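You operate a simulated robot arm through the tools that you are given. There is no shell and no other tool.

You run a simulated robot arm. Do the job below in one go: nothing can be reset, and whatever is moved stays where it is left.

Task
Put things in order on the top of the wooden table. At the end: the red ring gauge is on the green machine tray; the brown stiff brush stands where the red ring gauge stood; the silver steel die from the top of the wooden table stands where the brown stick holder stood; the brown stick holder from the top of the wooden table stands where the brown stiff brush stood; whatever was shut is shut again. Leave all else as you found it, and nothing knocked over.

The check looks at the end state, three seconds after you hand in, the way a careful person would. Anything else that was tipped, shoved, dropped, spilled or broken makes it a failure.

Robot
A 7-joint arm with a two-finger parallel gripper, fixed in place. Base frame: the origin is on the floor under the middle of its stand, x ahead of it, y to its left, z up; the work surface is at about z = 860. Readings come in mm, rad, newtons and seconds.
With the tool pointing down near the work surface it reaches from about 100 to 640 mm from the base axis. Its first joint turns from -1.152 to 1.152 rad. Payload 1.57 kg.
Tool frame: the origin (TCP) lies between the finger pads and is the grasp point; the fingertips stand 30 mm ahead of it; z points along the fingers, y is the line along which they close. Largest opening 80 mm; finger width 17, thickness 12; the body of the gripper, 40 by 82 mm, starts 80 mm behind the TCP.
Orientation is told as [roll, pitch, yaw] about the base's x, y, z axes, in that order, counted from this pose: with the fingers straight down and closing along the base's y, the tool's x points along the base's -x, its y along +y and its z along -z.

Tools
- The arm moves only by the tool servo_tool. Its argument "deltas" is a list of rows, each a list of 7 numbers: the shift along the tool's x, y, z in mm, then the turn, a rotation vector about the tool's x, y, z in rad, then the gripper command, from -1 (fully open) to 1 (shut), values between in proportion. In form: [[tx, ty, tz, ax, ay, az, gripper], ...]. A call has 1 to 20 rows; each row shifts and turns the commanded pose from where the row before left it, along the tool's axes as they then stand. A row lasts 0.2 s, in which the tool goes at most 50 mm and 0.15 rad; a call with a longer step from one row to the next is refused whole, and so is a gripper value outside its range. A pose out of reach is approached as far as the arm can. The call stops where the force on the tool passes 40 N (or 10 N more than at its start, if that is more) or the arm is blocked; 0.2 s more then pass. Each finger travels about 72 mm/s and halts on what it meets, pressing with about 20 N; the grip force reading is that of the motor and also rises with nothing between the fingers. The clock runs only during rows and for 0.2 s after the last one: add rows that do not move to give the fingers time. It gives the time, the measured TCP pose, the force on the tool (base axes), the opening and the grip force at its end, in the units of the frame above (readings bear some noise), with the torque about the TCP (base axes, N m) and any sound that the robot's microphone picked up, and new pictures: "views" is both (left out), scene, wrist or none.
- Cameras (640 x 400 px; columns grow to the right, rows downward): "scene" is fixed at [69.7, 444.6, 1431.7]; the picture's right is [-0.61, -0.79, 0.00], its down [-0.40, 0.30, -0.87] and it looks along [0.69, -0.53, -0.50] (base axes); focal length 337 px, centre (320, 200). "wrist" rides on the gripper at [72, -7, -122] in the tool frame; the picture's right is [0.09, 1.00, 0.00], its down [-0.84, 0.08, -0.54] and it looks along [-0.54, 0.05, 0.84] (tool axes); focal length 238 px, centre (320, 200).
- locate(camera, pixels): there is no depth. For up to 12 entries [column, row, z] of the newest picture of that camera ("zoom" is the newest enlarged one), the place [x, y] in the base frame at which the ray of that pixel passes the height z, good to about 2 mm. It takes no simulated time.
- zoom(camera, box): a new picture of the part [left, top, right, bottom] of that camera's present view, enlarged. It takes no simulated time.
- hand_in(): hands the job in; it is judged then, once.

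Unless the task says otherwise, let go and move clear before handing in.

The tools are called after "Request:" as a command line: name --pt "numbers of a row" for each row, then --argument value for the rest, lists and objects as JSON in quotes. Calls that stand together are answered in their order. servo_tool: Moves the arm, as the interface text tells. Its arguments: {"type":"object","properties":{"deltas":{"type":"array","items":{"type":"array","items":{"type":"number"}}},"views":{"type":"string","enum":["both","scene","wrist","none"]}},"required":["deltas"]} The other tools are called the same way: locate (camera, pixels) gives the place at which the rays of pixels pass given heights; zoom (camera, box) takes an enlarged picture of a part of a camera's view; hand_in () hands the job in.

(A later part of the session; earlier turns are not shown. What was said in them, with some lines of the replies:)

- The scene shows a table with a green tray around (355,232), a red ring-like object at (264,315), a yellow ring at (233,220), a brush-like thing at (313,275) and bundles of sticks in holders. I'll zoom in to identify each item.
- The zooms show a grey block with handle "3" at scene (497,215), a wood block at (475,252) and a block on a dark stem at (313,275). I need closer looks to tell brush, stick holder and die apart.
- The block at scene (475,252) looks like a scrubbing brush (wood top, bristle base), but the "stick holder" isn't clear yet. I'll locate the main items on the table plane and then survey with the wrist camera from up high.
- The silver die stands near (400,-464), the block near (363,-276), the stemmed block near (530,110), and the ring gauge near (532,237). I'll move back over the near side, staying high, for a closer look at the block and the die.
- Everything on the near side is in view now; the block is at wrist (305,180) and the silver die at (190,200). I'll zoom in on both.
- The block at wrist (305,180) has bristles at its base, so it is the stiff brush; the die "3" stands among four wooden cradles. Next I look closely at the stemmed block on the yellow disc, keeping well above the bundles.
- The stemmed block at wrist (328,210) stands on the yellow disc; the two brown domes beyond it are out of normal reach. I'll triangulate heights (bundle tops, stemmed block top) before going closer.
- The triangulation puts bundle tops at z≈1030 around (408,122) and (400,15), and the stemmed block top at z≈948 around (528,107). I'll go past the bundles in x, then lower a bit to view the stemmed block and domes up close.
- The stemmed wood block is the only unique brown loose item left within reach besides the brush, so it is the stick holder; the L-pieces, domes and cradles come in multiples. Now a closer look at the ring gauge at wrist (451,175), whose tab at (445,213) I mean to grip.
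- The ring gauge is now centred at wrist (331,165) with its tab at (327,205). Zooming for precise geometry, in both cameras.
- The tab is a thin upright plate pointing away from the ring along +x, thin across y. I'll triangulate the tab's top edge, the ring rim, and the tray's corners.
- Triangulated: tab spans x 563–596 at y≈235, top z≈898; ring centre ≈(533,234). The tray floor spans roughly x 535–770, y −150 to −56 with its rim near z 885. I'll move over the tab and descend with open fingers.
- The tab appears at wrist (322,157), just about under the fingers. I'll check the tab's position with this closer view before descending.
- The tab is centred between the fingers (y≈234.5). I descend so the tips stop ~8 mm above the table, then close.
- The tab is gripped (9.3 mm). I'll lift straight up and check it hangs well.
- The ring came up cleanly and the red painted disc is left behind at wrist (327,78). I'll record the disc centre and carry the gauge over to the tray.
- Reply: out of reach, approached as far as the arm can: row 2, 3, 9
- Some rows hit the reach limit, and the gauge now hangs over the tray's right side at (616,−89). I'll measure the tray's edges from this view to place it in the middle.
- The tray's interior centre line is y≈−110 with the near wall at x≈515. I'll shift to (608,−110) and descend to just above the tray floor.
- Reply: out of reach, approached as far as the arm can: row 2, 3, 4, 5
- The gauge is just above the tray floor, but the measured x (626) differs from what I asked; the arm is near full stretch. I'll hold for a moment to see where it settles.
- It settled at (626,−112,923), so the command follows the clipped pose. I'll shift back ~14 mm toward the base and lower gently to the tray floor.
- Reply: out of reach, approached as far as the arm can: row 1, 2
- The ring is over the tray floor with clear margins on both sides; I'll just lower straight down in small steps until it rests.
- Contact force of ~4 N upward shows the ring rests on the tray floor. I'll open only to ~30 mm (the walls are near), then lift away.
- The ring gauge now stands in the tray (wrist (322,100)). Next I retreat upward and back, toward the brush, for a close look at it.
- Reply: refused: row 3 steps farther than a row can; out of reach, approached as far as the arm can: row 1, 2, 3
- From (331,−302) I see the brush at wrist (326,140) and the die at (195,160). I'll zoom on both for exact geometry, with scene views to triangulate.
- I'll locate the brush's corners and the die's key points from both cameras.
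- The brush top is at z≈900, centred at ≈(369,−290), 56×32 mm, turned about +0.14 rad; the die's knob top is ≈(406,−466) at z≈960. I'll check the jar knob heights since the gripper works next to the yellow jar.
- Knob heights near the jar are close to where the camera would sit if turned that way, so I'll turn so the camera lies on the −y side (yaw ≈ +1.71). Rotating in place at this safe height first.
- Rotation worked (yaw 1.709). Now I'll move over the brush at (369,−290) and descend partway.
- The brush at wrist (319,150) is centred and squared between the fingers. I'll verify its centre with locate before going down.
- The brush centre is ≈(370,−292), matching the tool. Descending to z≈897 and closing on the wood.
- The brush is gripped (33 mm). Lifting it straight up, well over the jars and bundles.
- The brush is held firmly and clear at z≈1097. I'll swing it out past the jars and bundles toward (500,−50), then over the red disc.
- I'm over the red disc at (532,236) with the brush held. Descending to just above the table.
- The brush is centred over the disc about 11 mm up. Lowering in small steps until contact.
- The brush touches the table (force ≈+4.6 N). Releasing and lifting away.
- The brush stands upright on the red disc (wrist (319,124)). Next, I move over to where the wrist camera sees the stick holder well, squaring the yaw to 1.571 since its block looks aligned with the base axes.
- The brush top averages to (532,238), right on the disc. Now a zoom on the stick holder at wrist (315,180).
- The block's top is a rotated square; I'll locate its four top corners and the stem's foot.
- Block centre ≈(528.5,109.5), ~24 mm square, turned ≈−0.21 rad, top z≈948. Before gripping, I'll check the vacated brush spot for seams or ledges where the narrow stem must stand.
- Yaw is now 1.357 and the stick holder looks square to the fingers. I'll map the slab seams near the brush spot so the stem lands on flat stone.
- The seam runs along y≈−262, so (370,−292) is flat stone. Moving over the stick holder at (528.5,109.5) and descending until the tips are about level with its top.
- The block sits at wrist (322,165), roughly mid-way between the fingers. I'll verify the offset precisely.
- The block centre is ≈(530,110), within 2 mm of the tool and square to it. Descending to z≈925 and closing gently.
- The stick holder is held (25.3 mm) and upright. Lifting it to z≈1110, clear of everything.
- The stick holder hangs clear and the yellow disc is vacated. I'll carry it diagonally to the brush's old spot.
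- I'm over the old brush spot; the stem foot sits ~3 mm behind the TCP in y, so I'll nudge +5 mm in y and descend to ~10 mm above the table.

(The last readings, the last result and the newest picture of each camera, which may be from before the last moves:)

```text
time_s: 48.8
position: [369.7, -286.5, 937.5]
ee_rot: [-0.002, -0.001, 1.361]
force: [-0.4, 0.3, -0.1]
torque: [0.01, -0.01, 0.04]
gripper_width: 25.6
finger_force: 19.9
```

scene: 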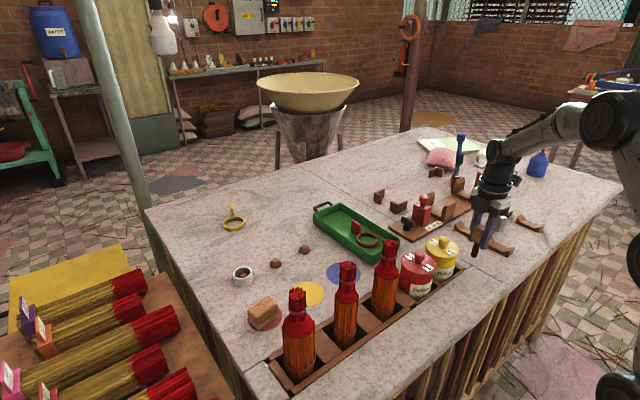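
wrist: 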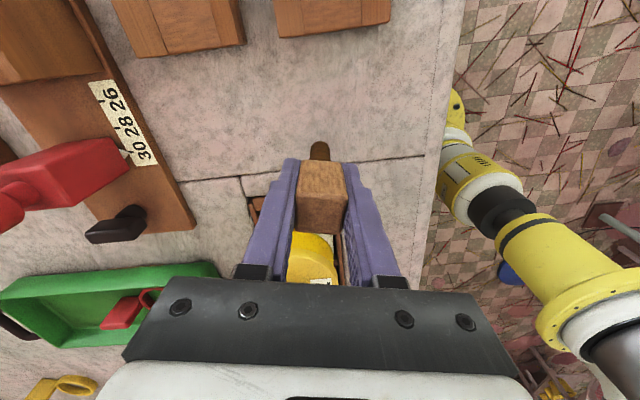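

The stem foot shows at wrist (320,145) and in the scene near (474,256); I'll check where exactly it is before touching down.

Request:
zoom --camera "wrist" --box '[280, 120, 360, 200]'

Request:
zoom --camera "scene" --box '[440, 200, 520, 280]'

Request:
locate --camera "wrist" --pixels '[[320, 147, 870], [310, 148, 870], [329, 148, 870], [320, 142, 870]]'

Request:
locate --camera "scene" --pixels '[[474.5, 255, 870], [474.5, 257, 870]]'

```text
5.00 times, centred on (320, 160) of wrist
```

zoom: 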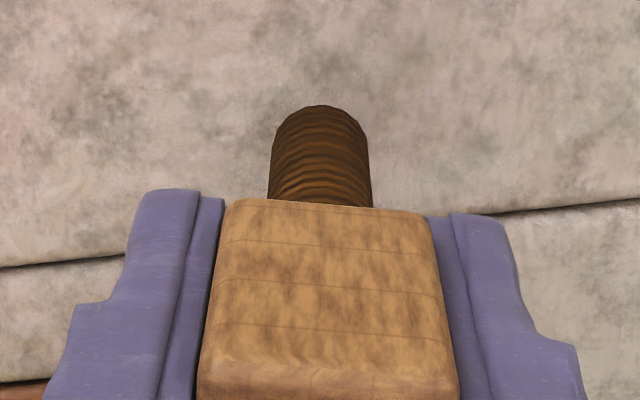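

```text
5.00 times, centred on (480, 240) of scene
```

zoom: 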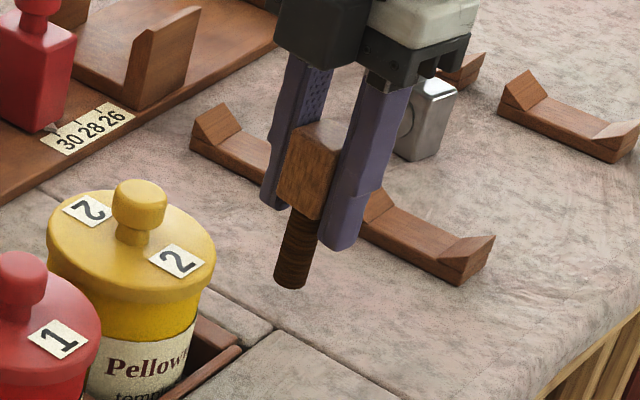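

```text
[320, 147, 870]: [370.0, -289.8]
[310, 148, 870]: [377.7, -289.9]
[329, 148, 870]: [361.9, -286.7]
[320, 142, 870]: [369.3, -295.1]
```

```text
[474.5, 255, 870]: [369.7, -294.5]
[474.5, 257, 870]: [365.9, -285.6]
```

The foot is at about (369,−289), on flat stone. I'll nudge 2 mm and lower gently to contact.

Request:
servo_tool --pt "2 0 5 0 0 0 1" --pt "0 0 3 0 0 0 1" --pt "0 0 2 0 0 0 1" --pt "0 0 1 0 0 0 1" --pt "0 0 0 0 0 0 1" --views "scene"

```text
time_s: 50.0
position: [368.6, -289.4, 926.6]
ee_rot: [-0.001, 0.0, 1.362]
force: [-0.9, -0.3, 0.9]
torque: [-0.02, -0.04, -0.03]
gripper_width: 25.2
finger_force: 20.2
```

scene: 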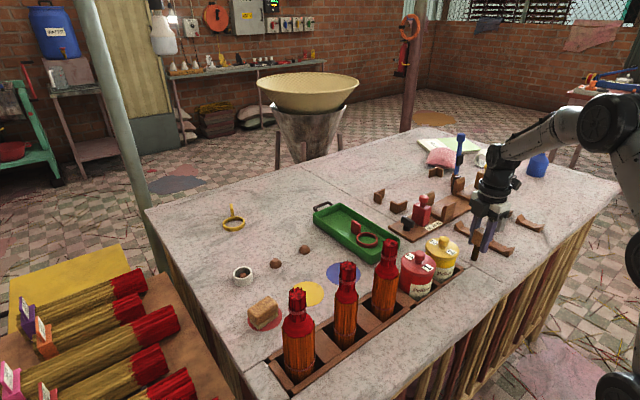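

Force is only ~1 N, so the foot is not yet clearly touching. I'll lower 1 mm at a time.

Request:
servo_tool --pt "0 0 0.7 0 0 0 1" --pt "0 0 0 0 0 0 1" --views "none"

```text
time_s: 50.6
position: [368.8, -288.0, 925.6]
ee_rot: [-0.002, 0.0, 1.359]
force: [0.0, -0.6, 2.3]
torque: [-0.05, -0.01, 0.01]
gripper_width: 25.1
finger_force: 19.6
```

Contact is building (2.3 N). I'll release with a small opening first and check it stands.

Request:
servo_tool --pt "0 0 0.4 0 0 0 1" --pt "0 0 0 0 0 0 0.3" --pt "0 0 0 0 0 0 0.2" --pt "0 0 0 0 0 0 0" --pt "0 0 0 0 0 0 -0.4" --pt "0 0 0 0 0 0 -0.4"

```text
time_s: 52.0
position: [368.8, -290.5, 925.7]
ee_rot: [0.001, 0.0, 1.36]
force: [-0.3, -0.3, 0.3]
torque: [0.01, 0.01, 0.0]
gripper_width: 56.2
finger_force: 0.0
```

scene: 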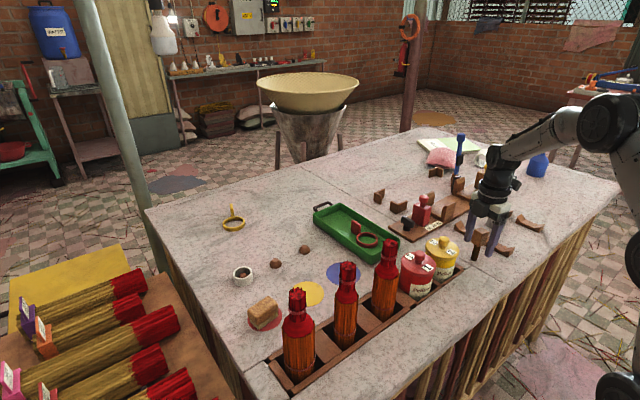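
wrist: 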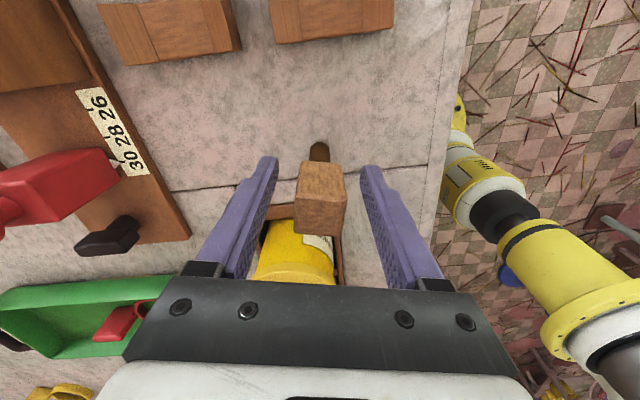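

The stick holder stands freely between the open fingers. Lifting straight up.

Request:
servo_tool --pt "0 0 -10 0 0 0 -0.5" --pt "0 0 -25 0 0 0 -0.6" --pt "0 0 -35 0 0 0 -0.8" --pt "0 0 -40 0 0 0 -1" --pt "0 0 -40 0 0 0 -1" --pt "0 0 -20 0 0 0 -1" --pt "0 0 0 0 0 0 -1"

```text
time_s: 53.6
position: [367.3, -287.8, 1093.4]
ee_rot: [0.001, 0.001, 1.359]
force: [0.6, 0.5, 0.0]
torque: [0.01, -0.02, 0.03]
gripper_width: 79.8
finger_force: 0.0
```

scene: 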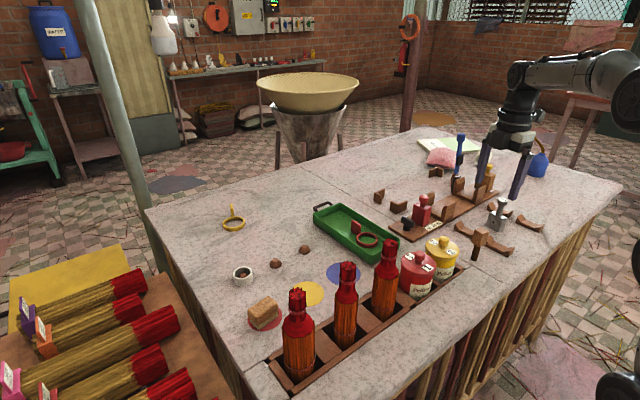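
wrist: 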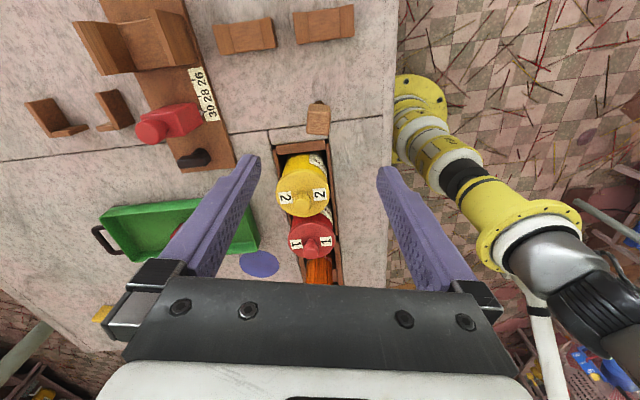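

The stick holder now stands at wrist (318,118), the brush's old spot. Next is the die: I'll turn back to yaw 0 and move to view it closely.

Request:
servo_tool --pt "0 0 0 0 0 0.136 -1" --pt "0 0 0 0 0 0.136 -1" --pt "0 0 0 0 0 0.136 -1" --pt "0 0 0 0 0 0.136 -1" --pt "0 0 0 0 0 0.136 -1" --pt "0 0 0 0 0 0.136 -1" --pt "0 0 0 0 0 0.136 -1" --pt "0 0 0 0 0 0.136 -1" --pt "0 0 0 0 0 0.136 -1" --pt "0 0 0 0 0 0.136 -1" --pt "10 -38 0 0 0 0 -1" --pt "10 -38 0 0 0 0 -1" --pt "10 -38 0 0 0 0 -1" --pt "10 -38 0 0 0 0 -1" --pt "0 0 0 0 0 0 -1"

```text
time_s: 56.8
position: [327.4, -442.1, 1093.8]
ee_rot: [0.0, 0.001, -0.002]
force: [-0.1, -0.6, 0.1]
torque: [0.0, 0.03, 0.05]
gripper_width: 79.8
finger_force: 0.1
```

scene: 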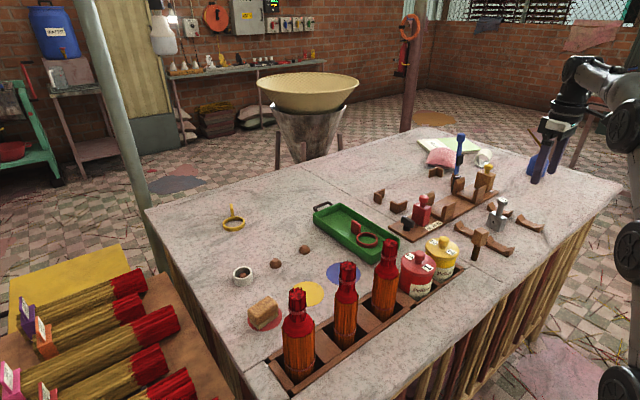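
wrist: 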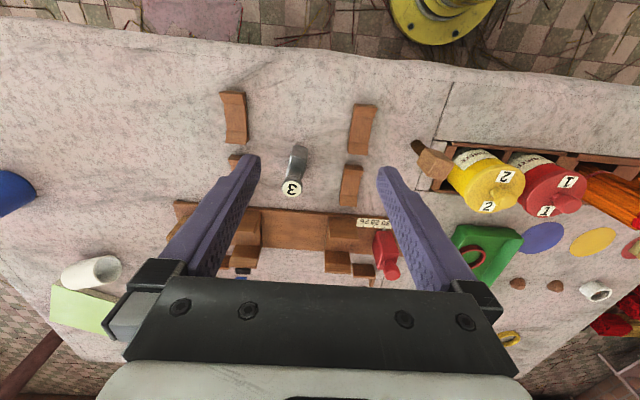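

The die is at wrist (295,170), between cradles at (235,118), (362,130), (350,185). I'll zoom on it and locate its block and knob, plus the cradles.

Request:
zoom --camera "wrist" --box '[260, 130, 340, 210]'

Request:
zoom --camera "scene" --box '[470, 190, 530, 245]'

Request:
zoom --camera "wrist" --box '[200, 80, 400, 220]'

```text
5.00 times, centred on (300, 170) of wrist
```

zoom: 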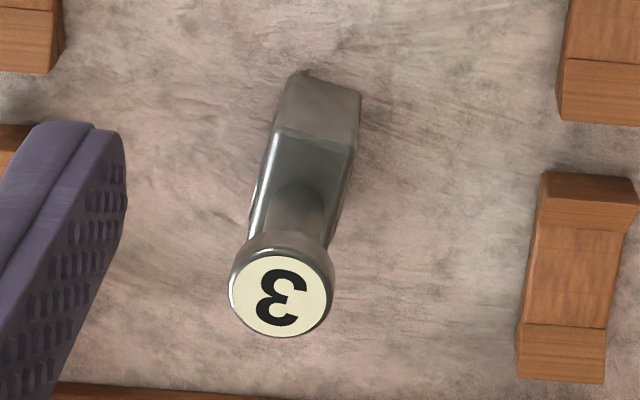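

```text
7.27 times, centred on (500, 218) of scene
```

zoom: 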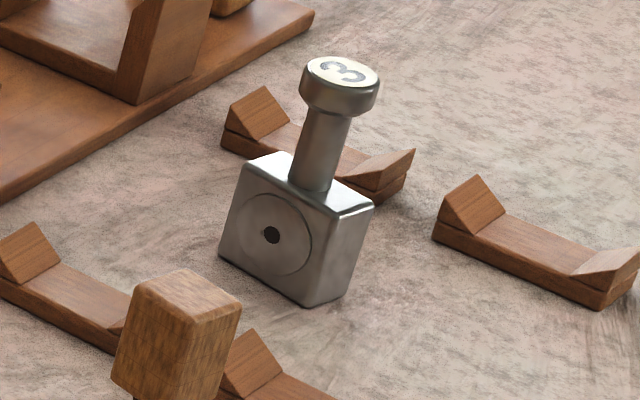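

```text
2.86 times, centred on (300, 150) of wrist
```

zoom: 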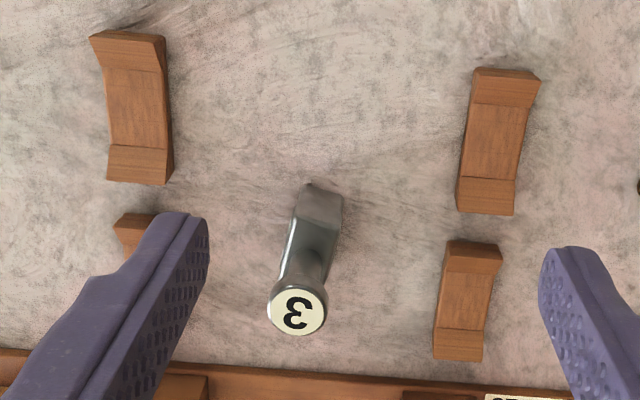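

I'll locate the block corners at likely heights in both views to pin down its size, turn and height.

Request:
locate --camera "wrist" --pixels '[[291.6, 156.4, 905], [307, 160, 905], [286, 177, 905], [301.6, 179, 905], [294.6, 144.6, 860], [308, 149, 860], [292.2, 189.2, 960], [292.2, 189.2, 950], [291.6, 156.4, 910], [307, 160, 910]]'

Request:
locate --camera "scene" --pixels '[[489.4, 213.4, 905], [494.5, 210.9, 905], [507.2, 218.2, 905], [501.4, 219.6, 905], [486.2, 224.4, 860], [498.35, 231.9, 860], [503.4, 230.3, 860], [503.2, 199.9, 960], [503.2, 199.9, 950], [489.4, 213.4, 910], [507.2, 218.2, 910]]'

Request:
locate --camera "wrist" --pixels '[[234, 162, 870], [226, 92, 870], [252, 144, 870], [362, 105, 870], [380, 154, 870], [356, 164, 870], [352, 206, 870], [215, 196, 865], [350, 215, 865]]'

```text
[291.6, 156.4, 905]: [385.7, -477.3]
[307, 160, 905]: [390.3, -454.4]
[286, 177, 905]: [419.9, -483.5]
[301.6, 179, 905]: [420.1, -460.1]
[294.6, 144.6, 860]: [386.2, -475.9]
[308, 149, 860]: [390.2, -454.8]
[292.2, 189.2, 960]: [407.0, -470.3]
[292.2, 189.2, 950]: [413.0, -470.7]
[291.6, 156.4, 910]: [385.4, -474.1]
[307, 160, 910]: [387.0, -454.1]
```

```text
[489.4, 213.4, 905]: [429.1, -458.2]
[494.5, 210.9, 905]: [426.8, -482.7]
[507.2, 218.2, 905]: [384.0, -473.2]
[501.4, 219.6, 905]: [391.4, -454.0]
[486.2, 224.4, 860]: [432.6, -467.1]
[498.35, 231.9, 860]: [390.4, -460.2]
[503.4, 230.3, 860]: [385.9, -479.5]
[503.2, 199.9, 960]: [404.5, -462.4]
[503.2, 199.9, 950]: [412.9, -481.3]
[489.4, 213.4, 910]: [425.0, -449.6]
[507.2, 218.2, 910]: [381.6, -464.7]
```

```text
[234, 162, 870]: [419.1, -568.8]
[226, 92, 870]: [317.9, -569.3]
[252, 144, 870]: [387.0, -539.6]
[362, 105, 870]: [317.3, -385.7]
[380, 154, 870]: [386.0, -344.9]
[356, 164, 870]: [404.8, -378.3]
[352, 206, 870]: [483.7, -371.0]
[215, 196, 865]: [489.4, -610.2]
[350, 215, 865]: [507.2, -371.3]
```

The die block is ~39×23 mm, turned ≈−0.19 rad, centred ≈(408,−469), block top z≈905 and knob top z≈957; cradles are 56+ mm away on both sides. I'll turn to yaw −0.19, open to 60 mm, lower to z≈1030 and move over it.

Request:
servo_tool --pt "0 0 32 0 0 0.095 -0.5" --pt "0 0 32 0 0 0.095 -0.5" --pt "-28.1 -3.7 0 0 0 0 -0.5" --pt "-28.1 -3.7 0 0 0 0 -0.5" --pt "-28.1 -3.7 0 0 0 0 -0.5" --pt "0 0 0 0 0 0 -0.5"

```text
time_s: 58.2
position: [408.2, -468.7, 1030.6]
ee_rot: [0.0, 0.0, -0.19]
force: [-0.4, -0.3, 0.5]
torque: [0.0, 0.01, -0.02]
gripper_width: 60.0
finger_force: 0.1
```

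scene: 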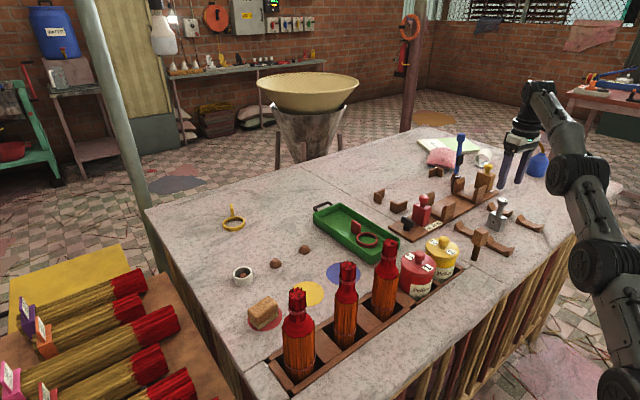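
wrist: 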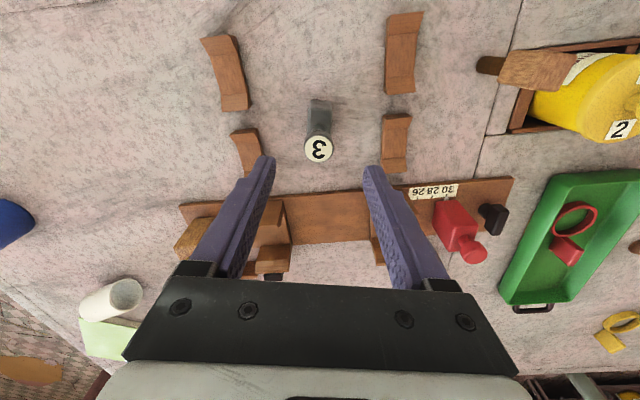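

The die is at wrist (319,130) between the fingers. I'll check the knob position and block alignment.

Request:
zoom --camera "wrist" --box '[280, 85, 360, 175]'

Request:
locate --camera "wrist" --pixels '[[319, 149, 957], [311, 106, 905], [330, 106, 905]]'

```text
4.44 times, centred on (320, 130) of wrist
```

zoom: 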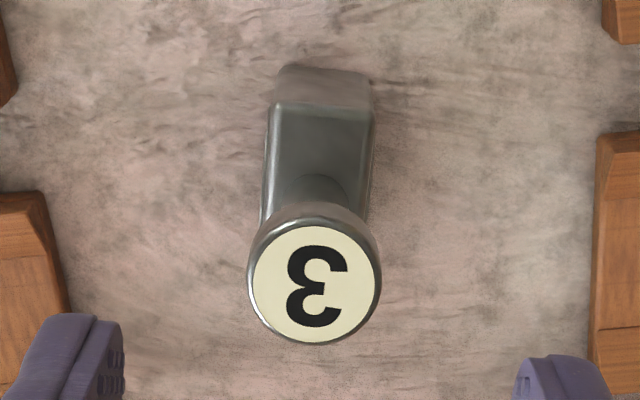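

```text
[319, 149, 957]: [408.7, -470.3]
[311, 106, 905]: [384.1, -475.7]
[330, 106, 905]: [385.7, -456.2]
```

The knob (408.7,−470.3) is right under the tool and the block is square to the fingers. Descending around the block.

Request:
servo_tool --pt "0 -1 35 0 0 0 -0.5" --pt "0 0 35 0 0 0 -0.5" --pt "0 0 30 0 0 0 -0.5" --pt "0 0 20 0 0 0 -0.5" --pt "0 0 0 0 0 0 -0.5"

```text
time_s: 59.4
position: [407.8, -469.8, 912.0]
ee_rot: [0.001, 0.0, -0.19]
force: [0.8, -0.4, 0.3]
torque: [0.04, 0.01, 0.02]
gripper_width: 59.8
finger_force: 0.0
```

scene: 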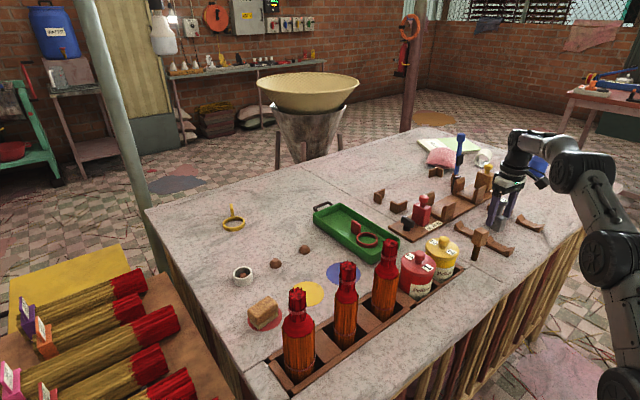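
wrist: 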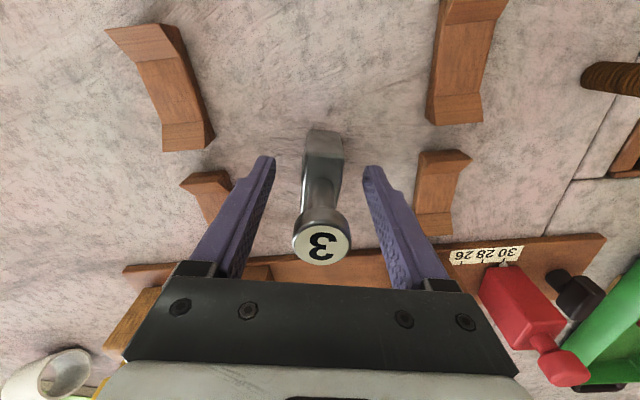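

The knob top stays clear below the palm. I'll lower 14 mm more to z≈898 and close on the block.

Request:
servo_tool --pt "0 0 8 0 0 0 -0.5" --pt "0 0 6 0 0 0 -0.5" --pt "0 0 0 0 0 0 -0.2" --pt "0 0 0 0 0 0 0.1" --pt "0 0 0 0 0 0 0.3" --pt "0 0 0 0 0 0 1" --pt "0 0 0 0 0 0 1" --pt "0 0 0 0 0 0 1"

```text
time_s: 61.2
position: [408.9, -469.3, 899.0]
ee_rot: [0.0, 0.0, -0.19]
force: [0.5, 0.2, -0.6]
torque: [0.02, -0.01, 0.0]
gripper_width: 26.8
finger_force: 19.9
```

scene: 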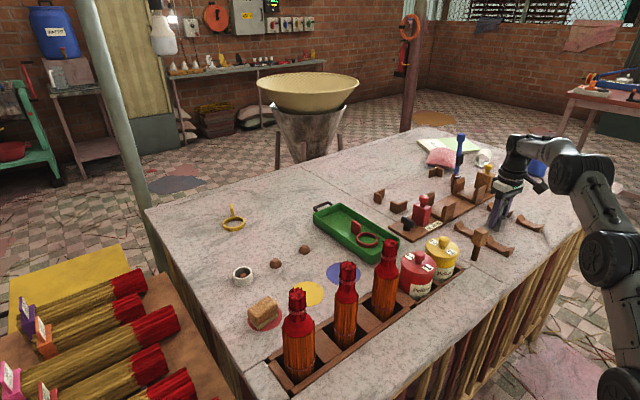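
wrist: 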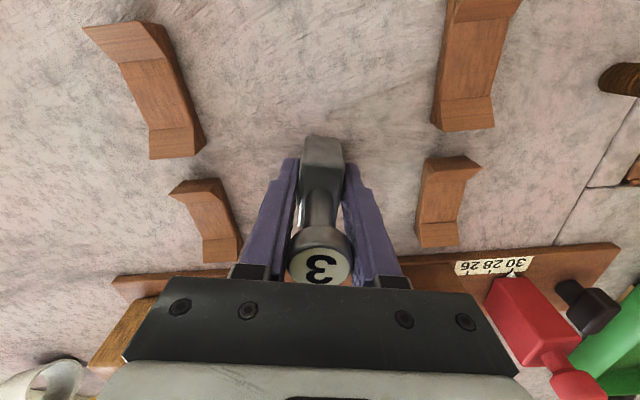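

The die is gripped (26.8 mm). Lifting slowly to verify it holds.

Request:
servo_tool --pt "0 0 -8 0 0 0 1" --pt "0 0 -20 0 0 0 1" --pt "0 0 -25 0 0 0 1" --pt "0 0 -25 0 0 0 1" --pt "0 0 0 0 0 0 1"

```text
time_s: 62.4
position: [410.6, -467.9, 975.3]
ee_rot: [0.0, 0.0, -0.19]
force: [-0.3, 0.0, -3.7]
torque: [0.02, 0.05, -0.01]
gripper_width: 26.7
finger_force: 19.8
```

scene: 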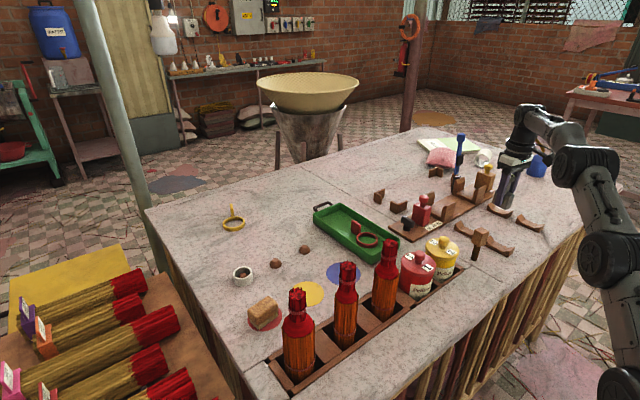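
wrist: 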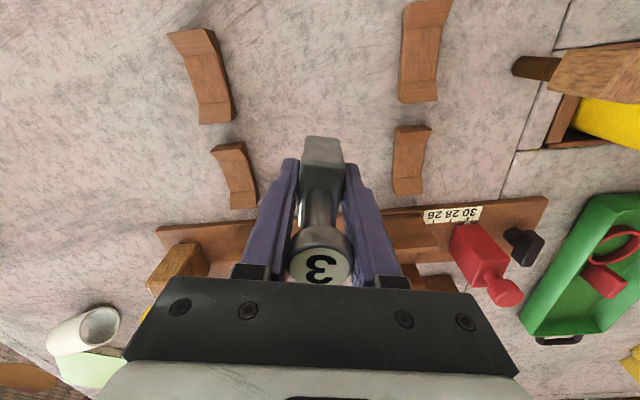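

The die hangs securely (about 0.35 kg). I'll raise it further while drawing inward, then swing across at z≈1100.

Request:
servo_tool --pt "15.1 12.1 -31.2 0 0 0 1" --pt "15.1 12.1 -31.2 0 0 0 1" --pt "15.1 12.1 -31.2 0 0 0 1" --pt "15.1 12.1 -31.2 0 0 0 1" --pt "-5 37.6 0 0 0 0 1" --pt "-5 37.6 0 0 0 0 1" --pt "-5 37.6 0 0 0 0 1" --pt "-5 37.6 0 0 0 0 1" --pt "-5 37.6 0 0 0 0 1" --pt "-5 37.6 0 0 0 0 1" --pt "-5 37.6 0 0 0 0 1" --pt "-5 37.6 0 0 0 0 1" --pt "-5 37.6 0 0 0 0 1" --pt "-5 37.6 0 0 0 0 1" --pt "0 0 0 0 0 0 1"

```text
time_s: 65.6
position: [482.9, -47.6, 1099.4]
ee_rot: [-0.001, 0.001, -0.19]
force: [-1.0, -0.5, -3.8]
torque: [0.01, 0.04, -0.01]
gripper_width: 26.5
finger_force: 20.6
```

scene: 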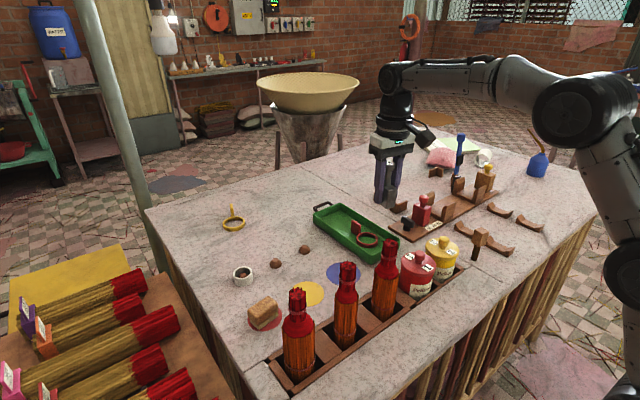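
wrist: 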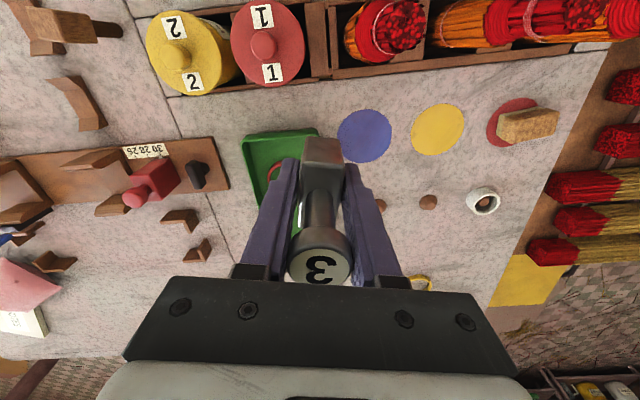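

The die is held steady at (483,−48,1099). Moving on to over (529,109) and descending partway.

Request:
servo_tool --pt "-3.5 32.9 0 0 0 0 1" --pt "-3.5 32.9 0 0 0 0 1" --pt "-3.5 32.9 0 0 0 0 1" --pt "-3.5 32.9 0 0 0 0 1" --pt "-3.5 32.9 0 0 0 0 1" --pt "0 0 40 0 0 0 1" --pt "0 0 40 0 0 0 1" --pt "0 0 40 0 0 0 1" --pt "0 0 35 0 0 0 1" --pt "0 0 25 0 0 0 1" --pt "0 0 0 0 0 0 1"

```text
time_s: 68.0
position: [525.5, 108.1, 918.9]
ee_rot: [0.0, 0.0, -0.19]
force: [0.5, 0.0, -3.8]
torque: [-0.02, 0.0, 0.01]
gripper_width: 26.8
finger_force: 19.7
```

scene: 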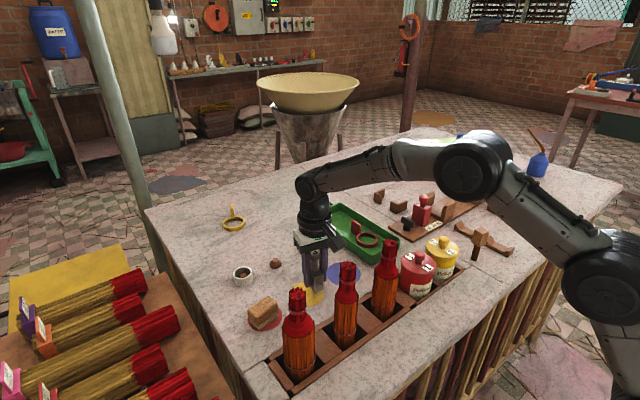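
wrist: 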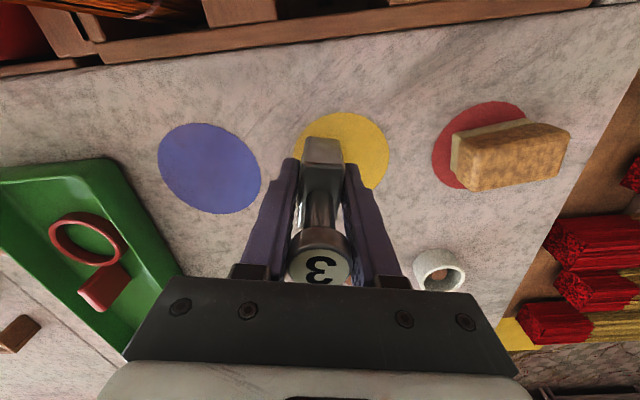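

The die is poised over the stick holder's old spot (on the yellow disc's lower part). Small correction, then lowering gently to contact.

Request:
servo_tool --pt "-2.3 1.5 8 0 0 0 1" --pt "0 0 6 0 0 0 1" --pt "0 0 3 0 0 0 1" --pt "0 0 1.5 0 0 0 1" --pt "0 0 0 0 0 0 1" --views "scene"

```text
time_s: 69.2
position: [529.2, 109.5, 902.3]
ee_rot: [0.001, -0.001, -0.191]
force: [0.7, 0.6, -3.4]
torque: [-0.01, 0.03, 0.04]
gripper_width: 26.5
finger_force: 20.0
```

scene: 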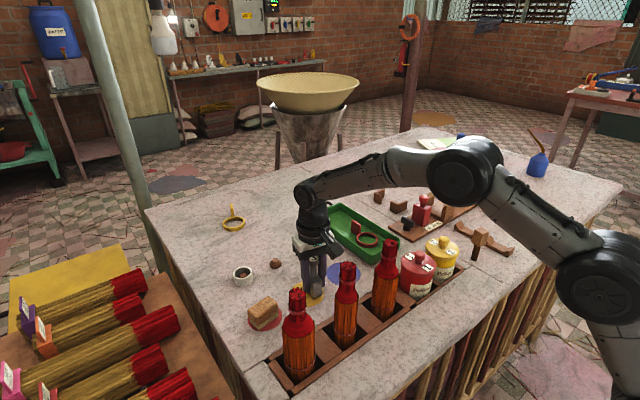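

The position is (529,109.5); the force still shows the full weight, so it hasn't touched yet. Lowering further in ~1 mm steps.

Request:
servo_tool --pt "0 0 1.5 0 0 0 1" --pt "0 0 1 0 0 0 1" --pt "0 0 0 0 0 0 1" --views "none"

```text
time_s: 70.0
position: [529.3, 109.7, 900.0]
ee_rot: [0.0, 0.0, -0.191]
force: [-0.6, -0.5, -4.3]
torque: [-0.02, -0.04, 0.06]
gripper_width: 26.7
finger_force: 19.5
```

Request:
servo_tool --pt "0 0 1 0 0 0 1" --pt "0 0 0.7 0 0 0 1" --pt "0 0 0 0 0 0 1" --views "none"

```text
time_s: 70.8
position: [530.8, 108.4, 899.2]
ee_rot: [0.001, 0.0, -0.19]
force: [-0.3, 0.9, -1.0]
torque: [-0.03, 0.02, 0.0]
gripper_width: 26.4
finger_force: 19.5
```

The tool force rose from −4.3 to −1.0 N, so the die is starting to rest on the table. One more small step, then a gentle release.

Request:
servo_tool --pt "0 0 0.6 0 0 0 1" --pt "0 0 0 0 0 0 1" --pt "0 0 0 0 0 0 0.25" --pt "0 0 0 0 0 0 0.1" --pt "0 0 0 0 0 0 -0.2" --pt "0 0 0 0 0 0 -0.5" --pt "0 0 0 0 0 0 -0.5"

```text
time_s: 72.4
position: [531.2, 110.4, 897.8]
ee_rot: [0.0, 0.0, -0.191]
force: [-0.3, -0.1, 0.2]
torque: [-0.06, 0.01, -0.03]
gripper_width: 59.9
finger_force: 0.0
```

scene: 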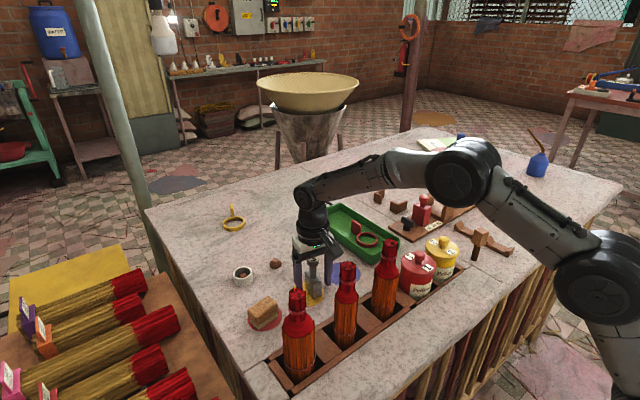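
wrist: 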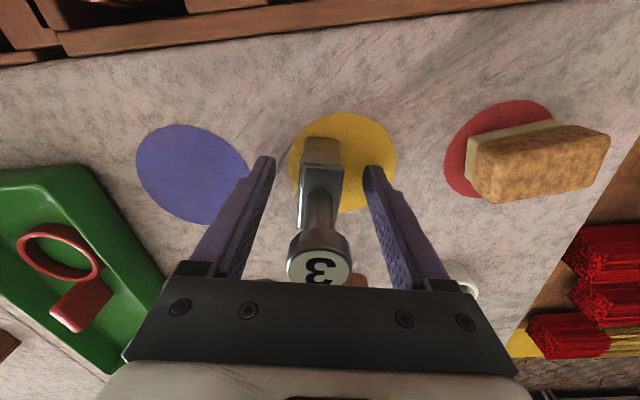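

The die stands by itself on the table with the fingers open. I'll rise straight up and then retreat toward the base side, staying high.

Request:
servo_tool --pt "0 0 -10 0 0 0 -0.5" --pt "0 0 -25 0 0 0 -0.5" --pt "0 0 -35 0 0 0 -0.5" --pt "0 0 -40 0 0 0 -0.6" --pt "0 0 -40 0 0 0 -0.8" --pt "0 0 -40 0 0 0 -1" --pt "0 0 -10 0 0 0 -1" --pt "0 0 0 0 0 0 -1"

```text
time_s: 74.2
position: [529.7, 107.9, 1098.1]
ee_rot: [0.0, 0.0, -0.192]
force: [-1.0, 0.4, -1.0]
torque: [0.03, -0.02, 0.04]
gripper_width: 80.0
finger_force: 0.1
```

scene: 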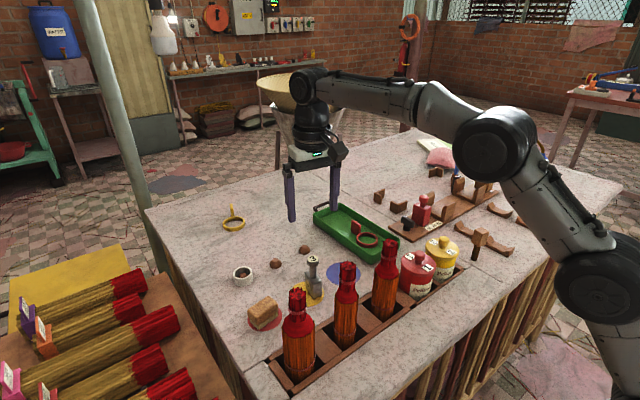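
wrist: 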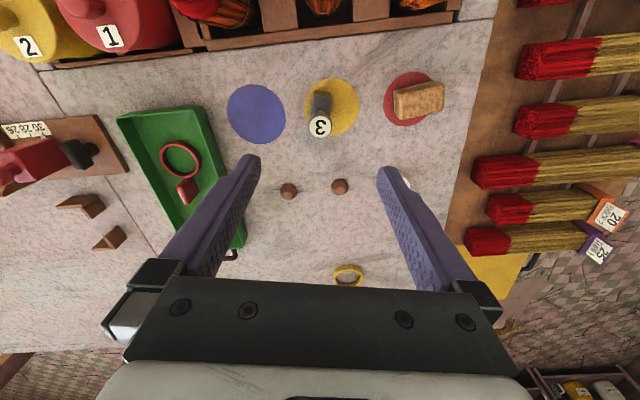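

All four items are in their new places. I'll zoom to verify each one stands properly and nothing else was disturbed.

Request:
zoom --camera "scene" --box '[220, 200, 420, 340]'

Request:
zoom --camera "scene" --box '[380, 150, 560, 290]'

Request:
zoom --camera "wrist" --box '[100, 60, 460, 280]'

Request:
locate --camera "scene" --pixels '[[313, 257, 957], [474, 259, 860], [480, 237, 940]]'

Request:
locate --camera "wrist" --pixels '[[319, 126, 957], [332, 107, 860], [409, 96, 860], [256, 114, 860]]'

```text
2.86 times, centred on (320, 270) of scene
```

zoom: 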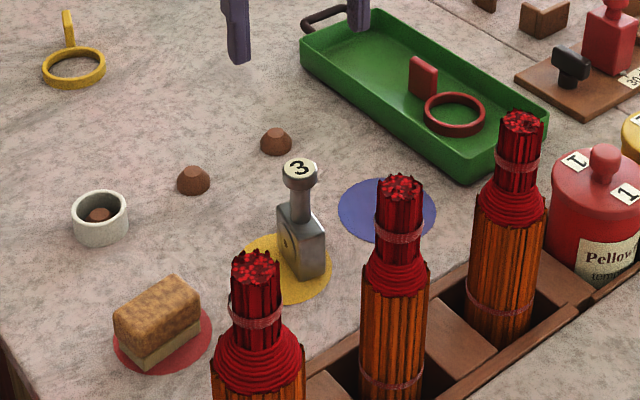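

```text
2.86 times, centred on (470, 220) of scene
```

zoom: 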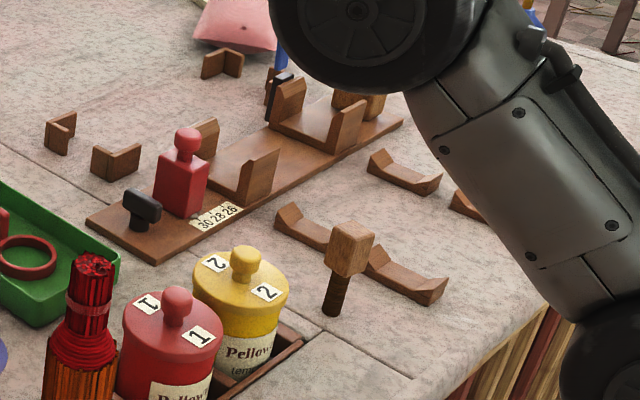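

```text
1.78 times, centred on (280, 170) of wrist
```

zoom: 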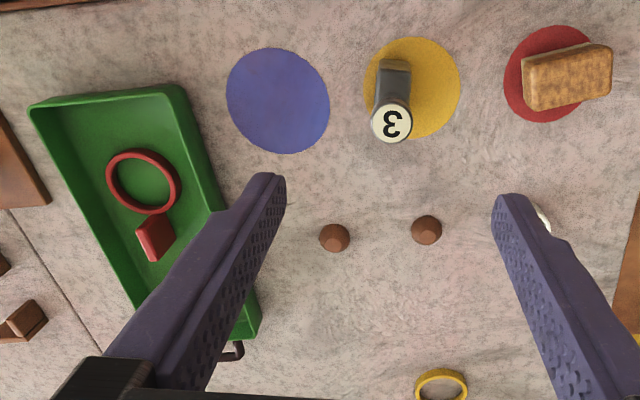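

```text
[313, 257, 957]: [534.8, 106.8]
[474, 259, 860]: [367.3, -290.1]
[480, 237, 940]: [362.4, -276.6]
```

```text
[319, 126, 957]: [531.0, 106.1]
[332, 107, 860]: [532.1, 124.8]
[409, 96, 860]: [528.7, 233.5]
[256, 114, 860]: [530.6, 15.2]
```

The die stands upright on the holder's old spot, the brush sits on the red disc, the ring gauge lies flat in the tray and the stick holder stands where the brush was; the jars and everything else look untouched. I'll back off a little to a neutral pose and take one last look.

Request:
servo_tool --pt "20 -15 -10 0 0 0 -1" --pt "20 -15 -10 0 0 0 -1" --pt "20 -15 -10 0 0 0 -1" --pt "0 0 0 0 0 0 -1"

```text
time_s: 75.2
position: [463.1, 74.7, 1127.0]
ee_rot: [0.001, -0.002, -0.19]
force: [0.3, 0.3, -0.8]
torque: [-0.02, 0.01, -0.03]
gripper_width: 80.1
finger_force: 0.0
```

scene: 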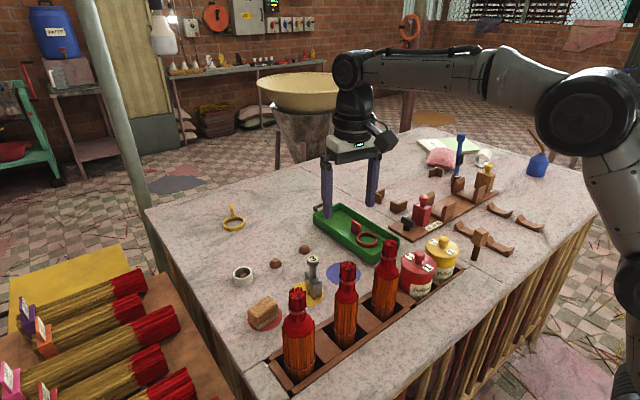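
wrist: 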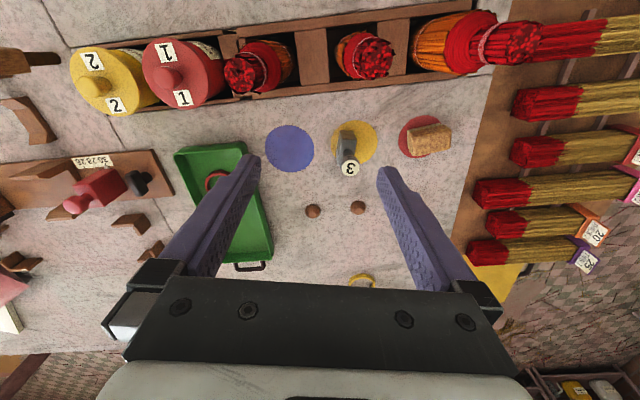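

The final pictures show everything in place: gauge in the tray (scene (365,238)), die (312,275), brush (264,312), and stick holder (478,242). The gripper is empty and clear, so I hand in.

Request:
hand_in

```text
The job is handed in.
```

The four moves are done and handed in. In the last pictures, taken before I handed in, everything is standing and nothing else looks disturbed.

- **Red ring gauge:** it lies flat in the green tray.
- **Brown stiff brush:** it stands on the red disc where the gauge was, at about (532, 238).
- **Brown stick holder:** it stands where the brush was, at about (368, −290).
- **Silver steel die "3":** it stands where the stick holder was, at about (530, 109).

One choice was a judgement call. Nothing on the table is labelled as a stick holder, so I took it to be the wooden block on a dark stem that stood on the yellow disc. It was the only other brown, one-of-a-kind item within reach. The cradles, L-shaped pieces and domes all come in multiples.

I opened nothing, and the jar lids stayed on throughout. The gripper was empty and clear when I handed in.
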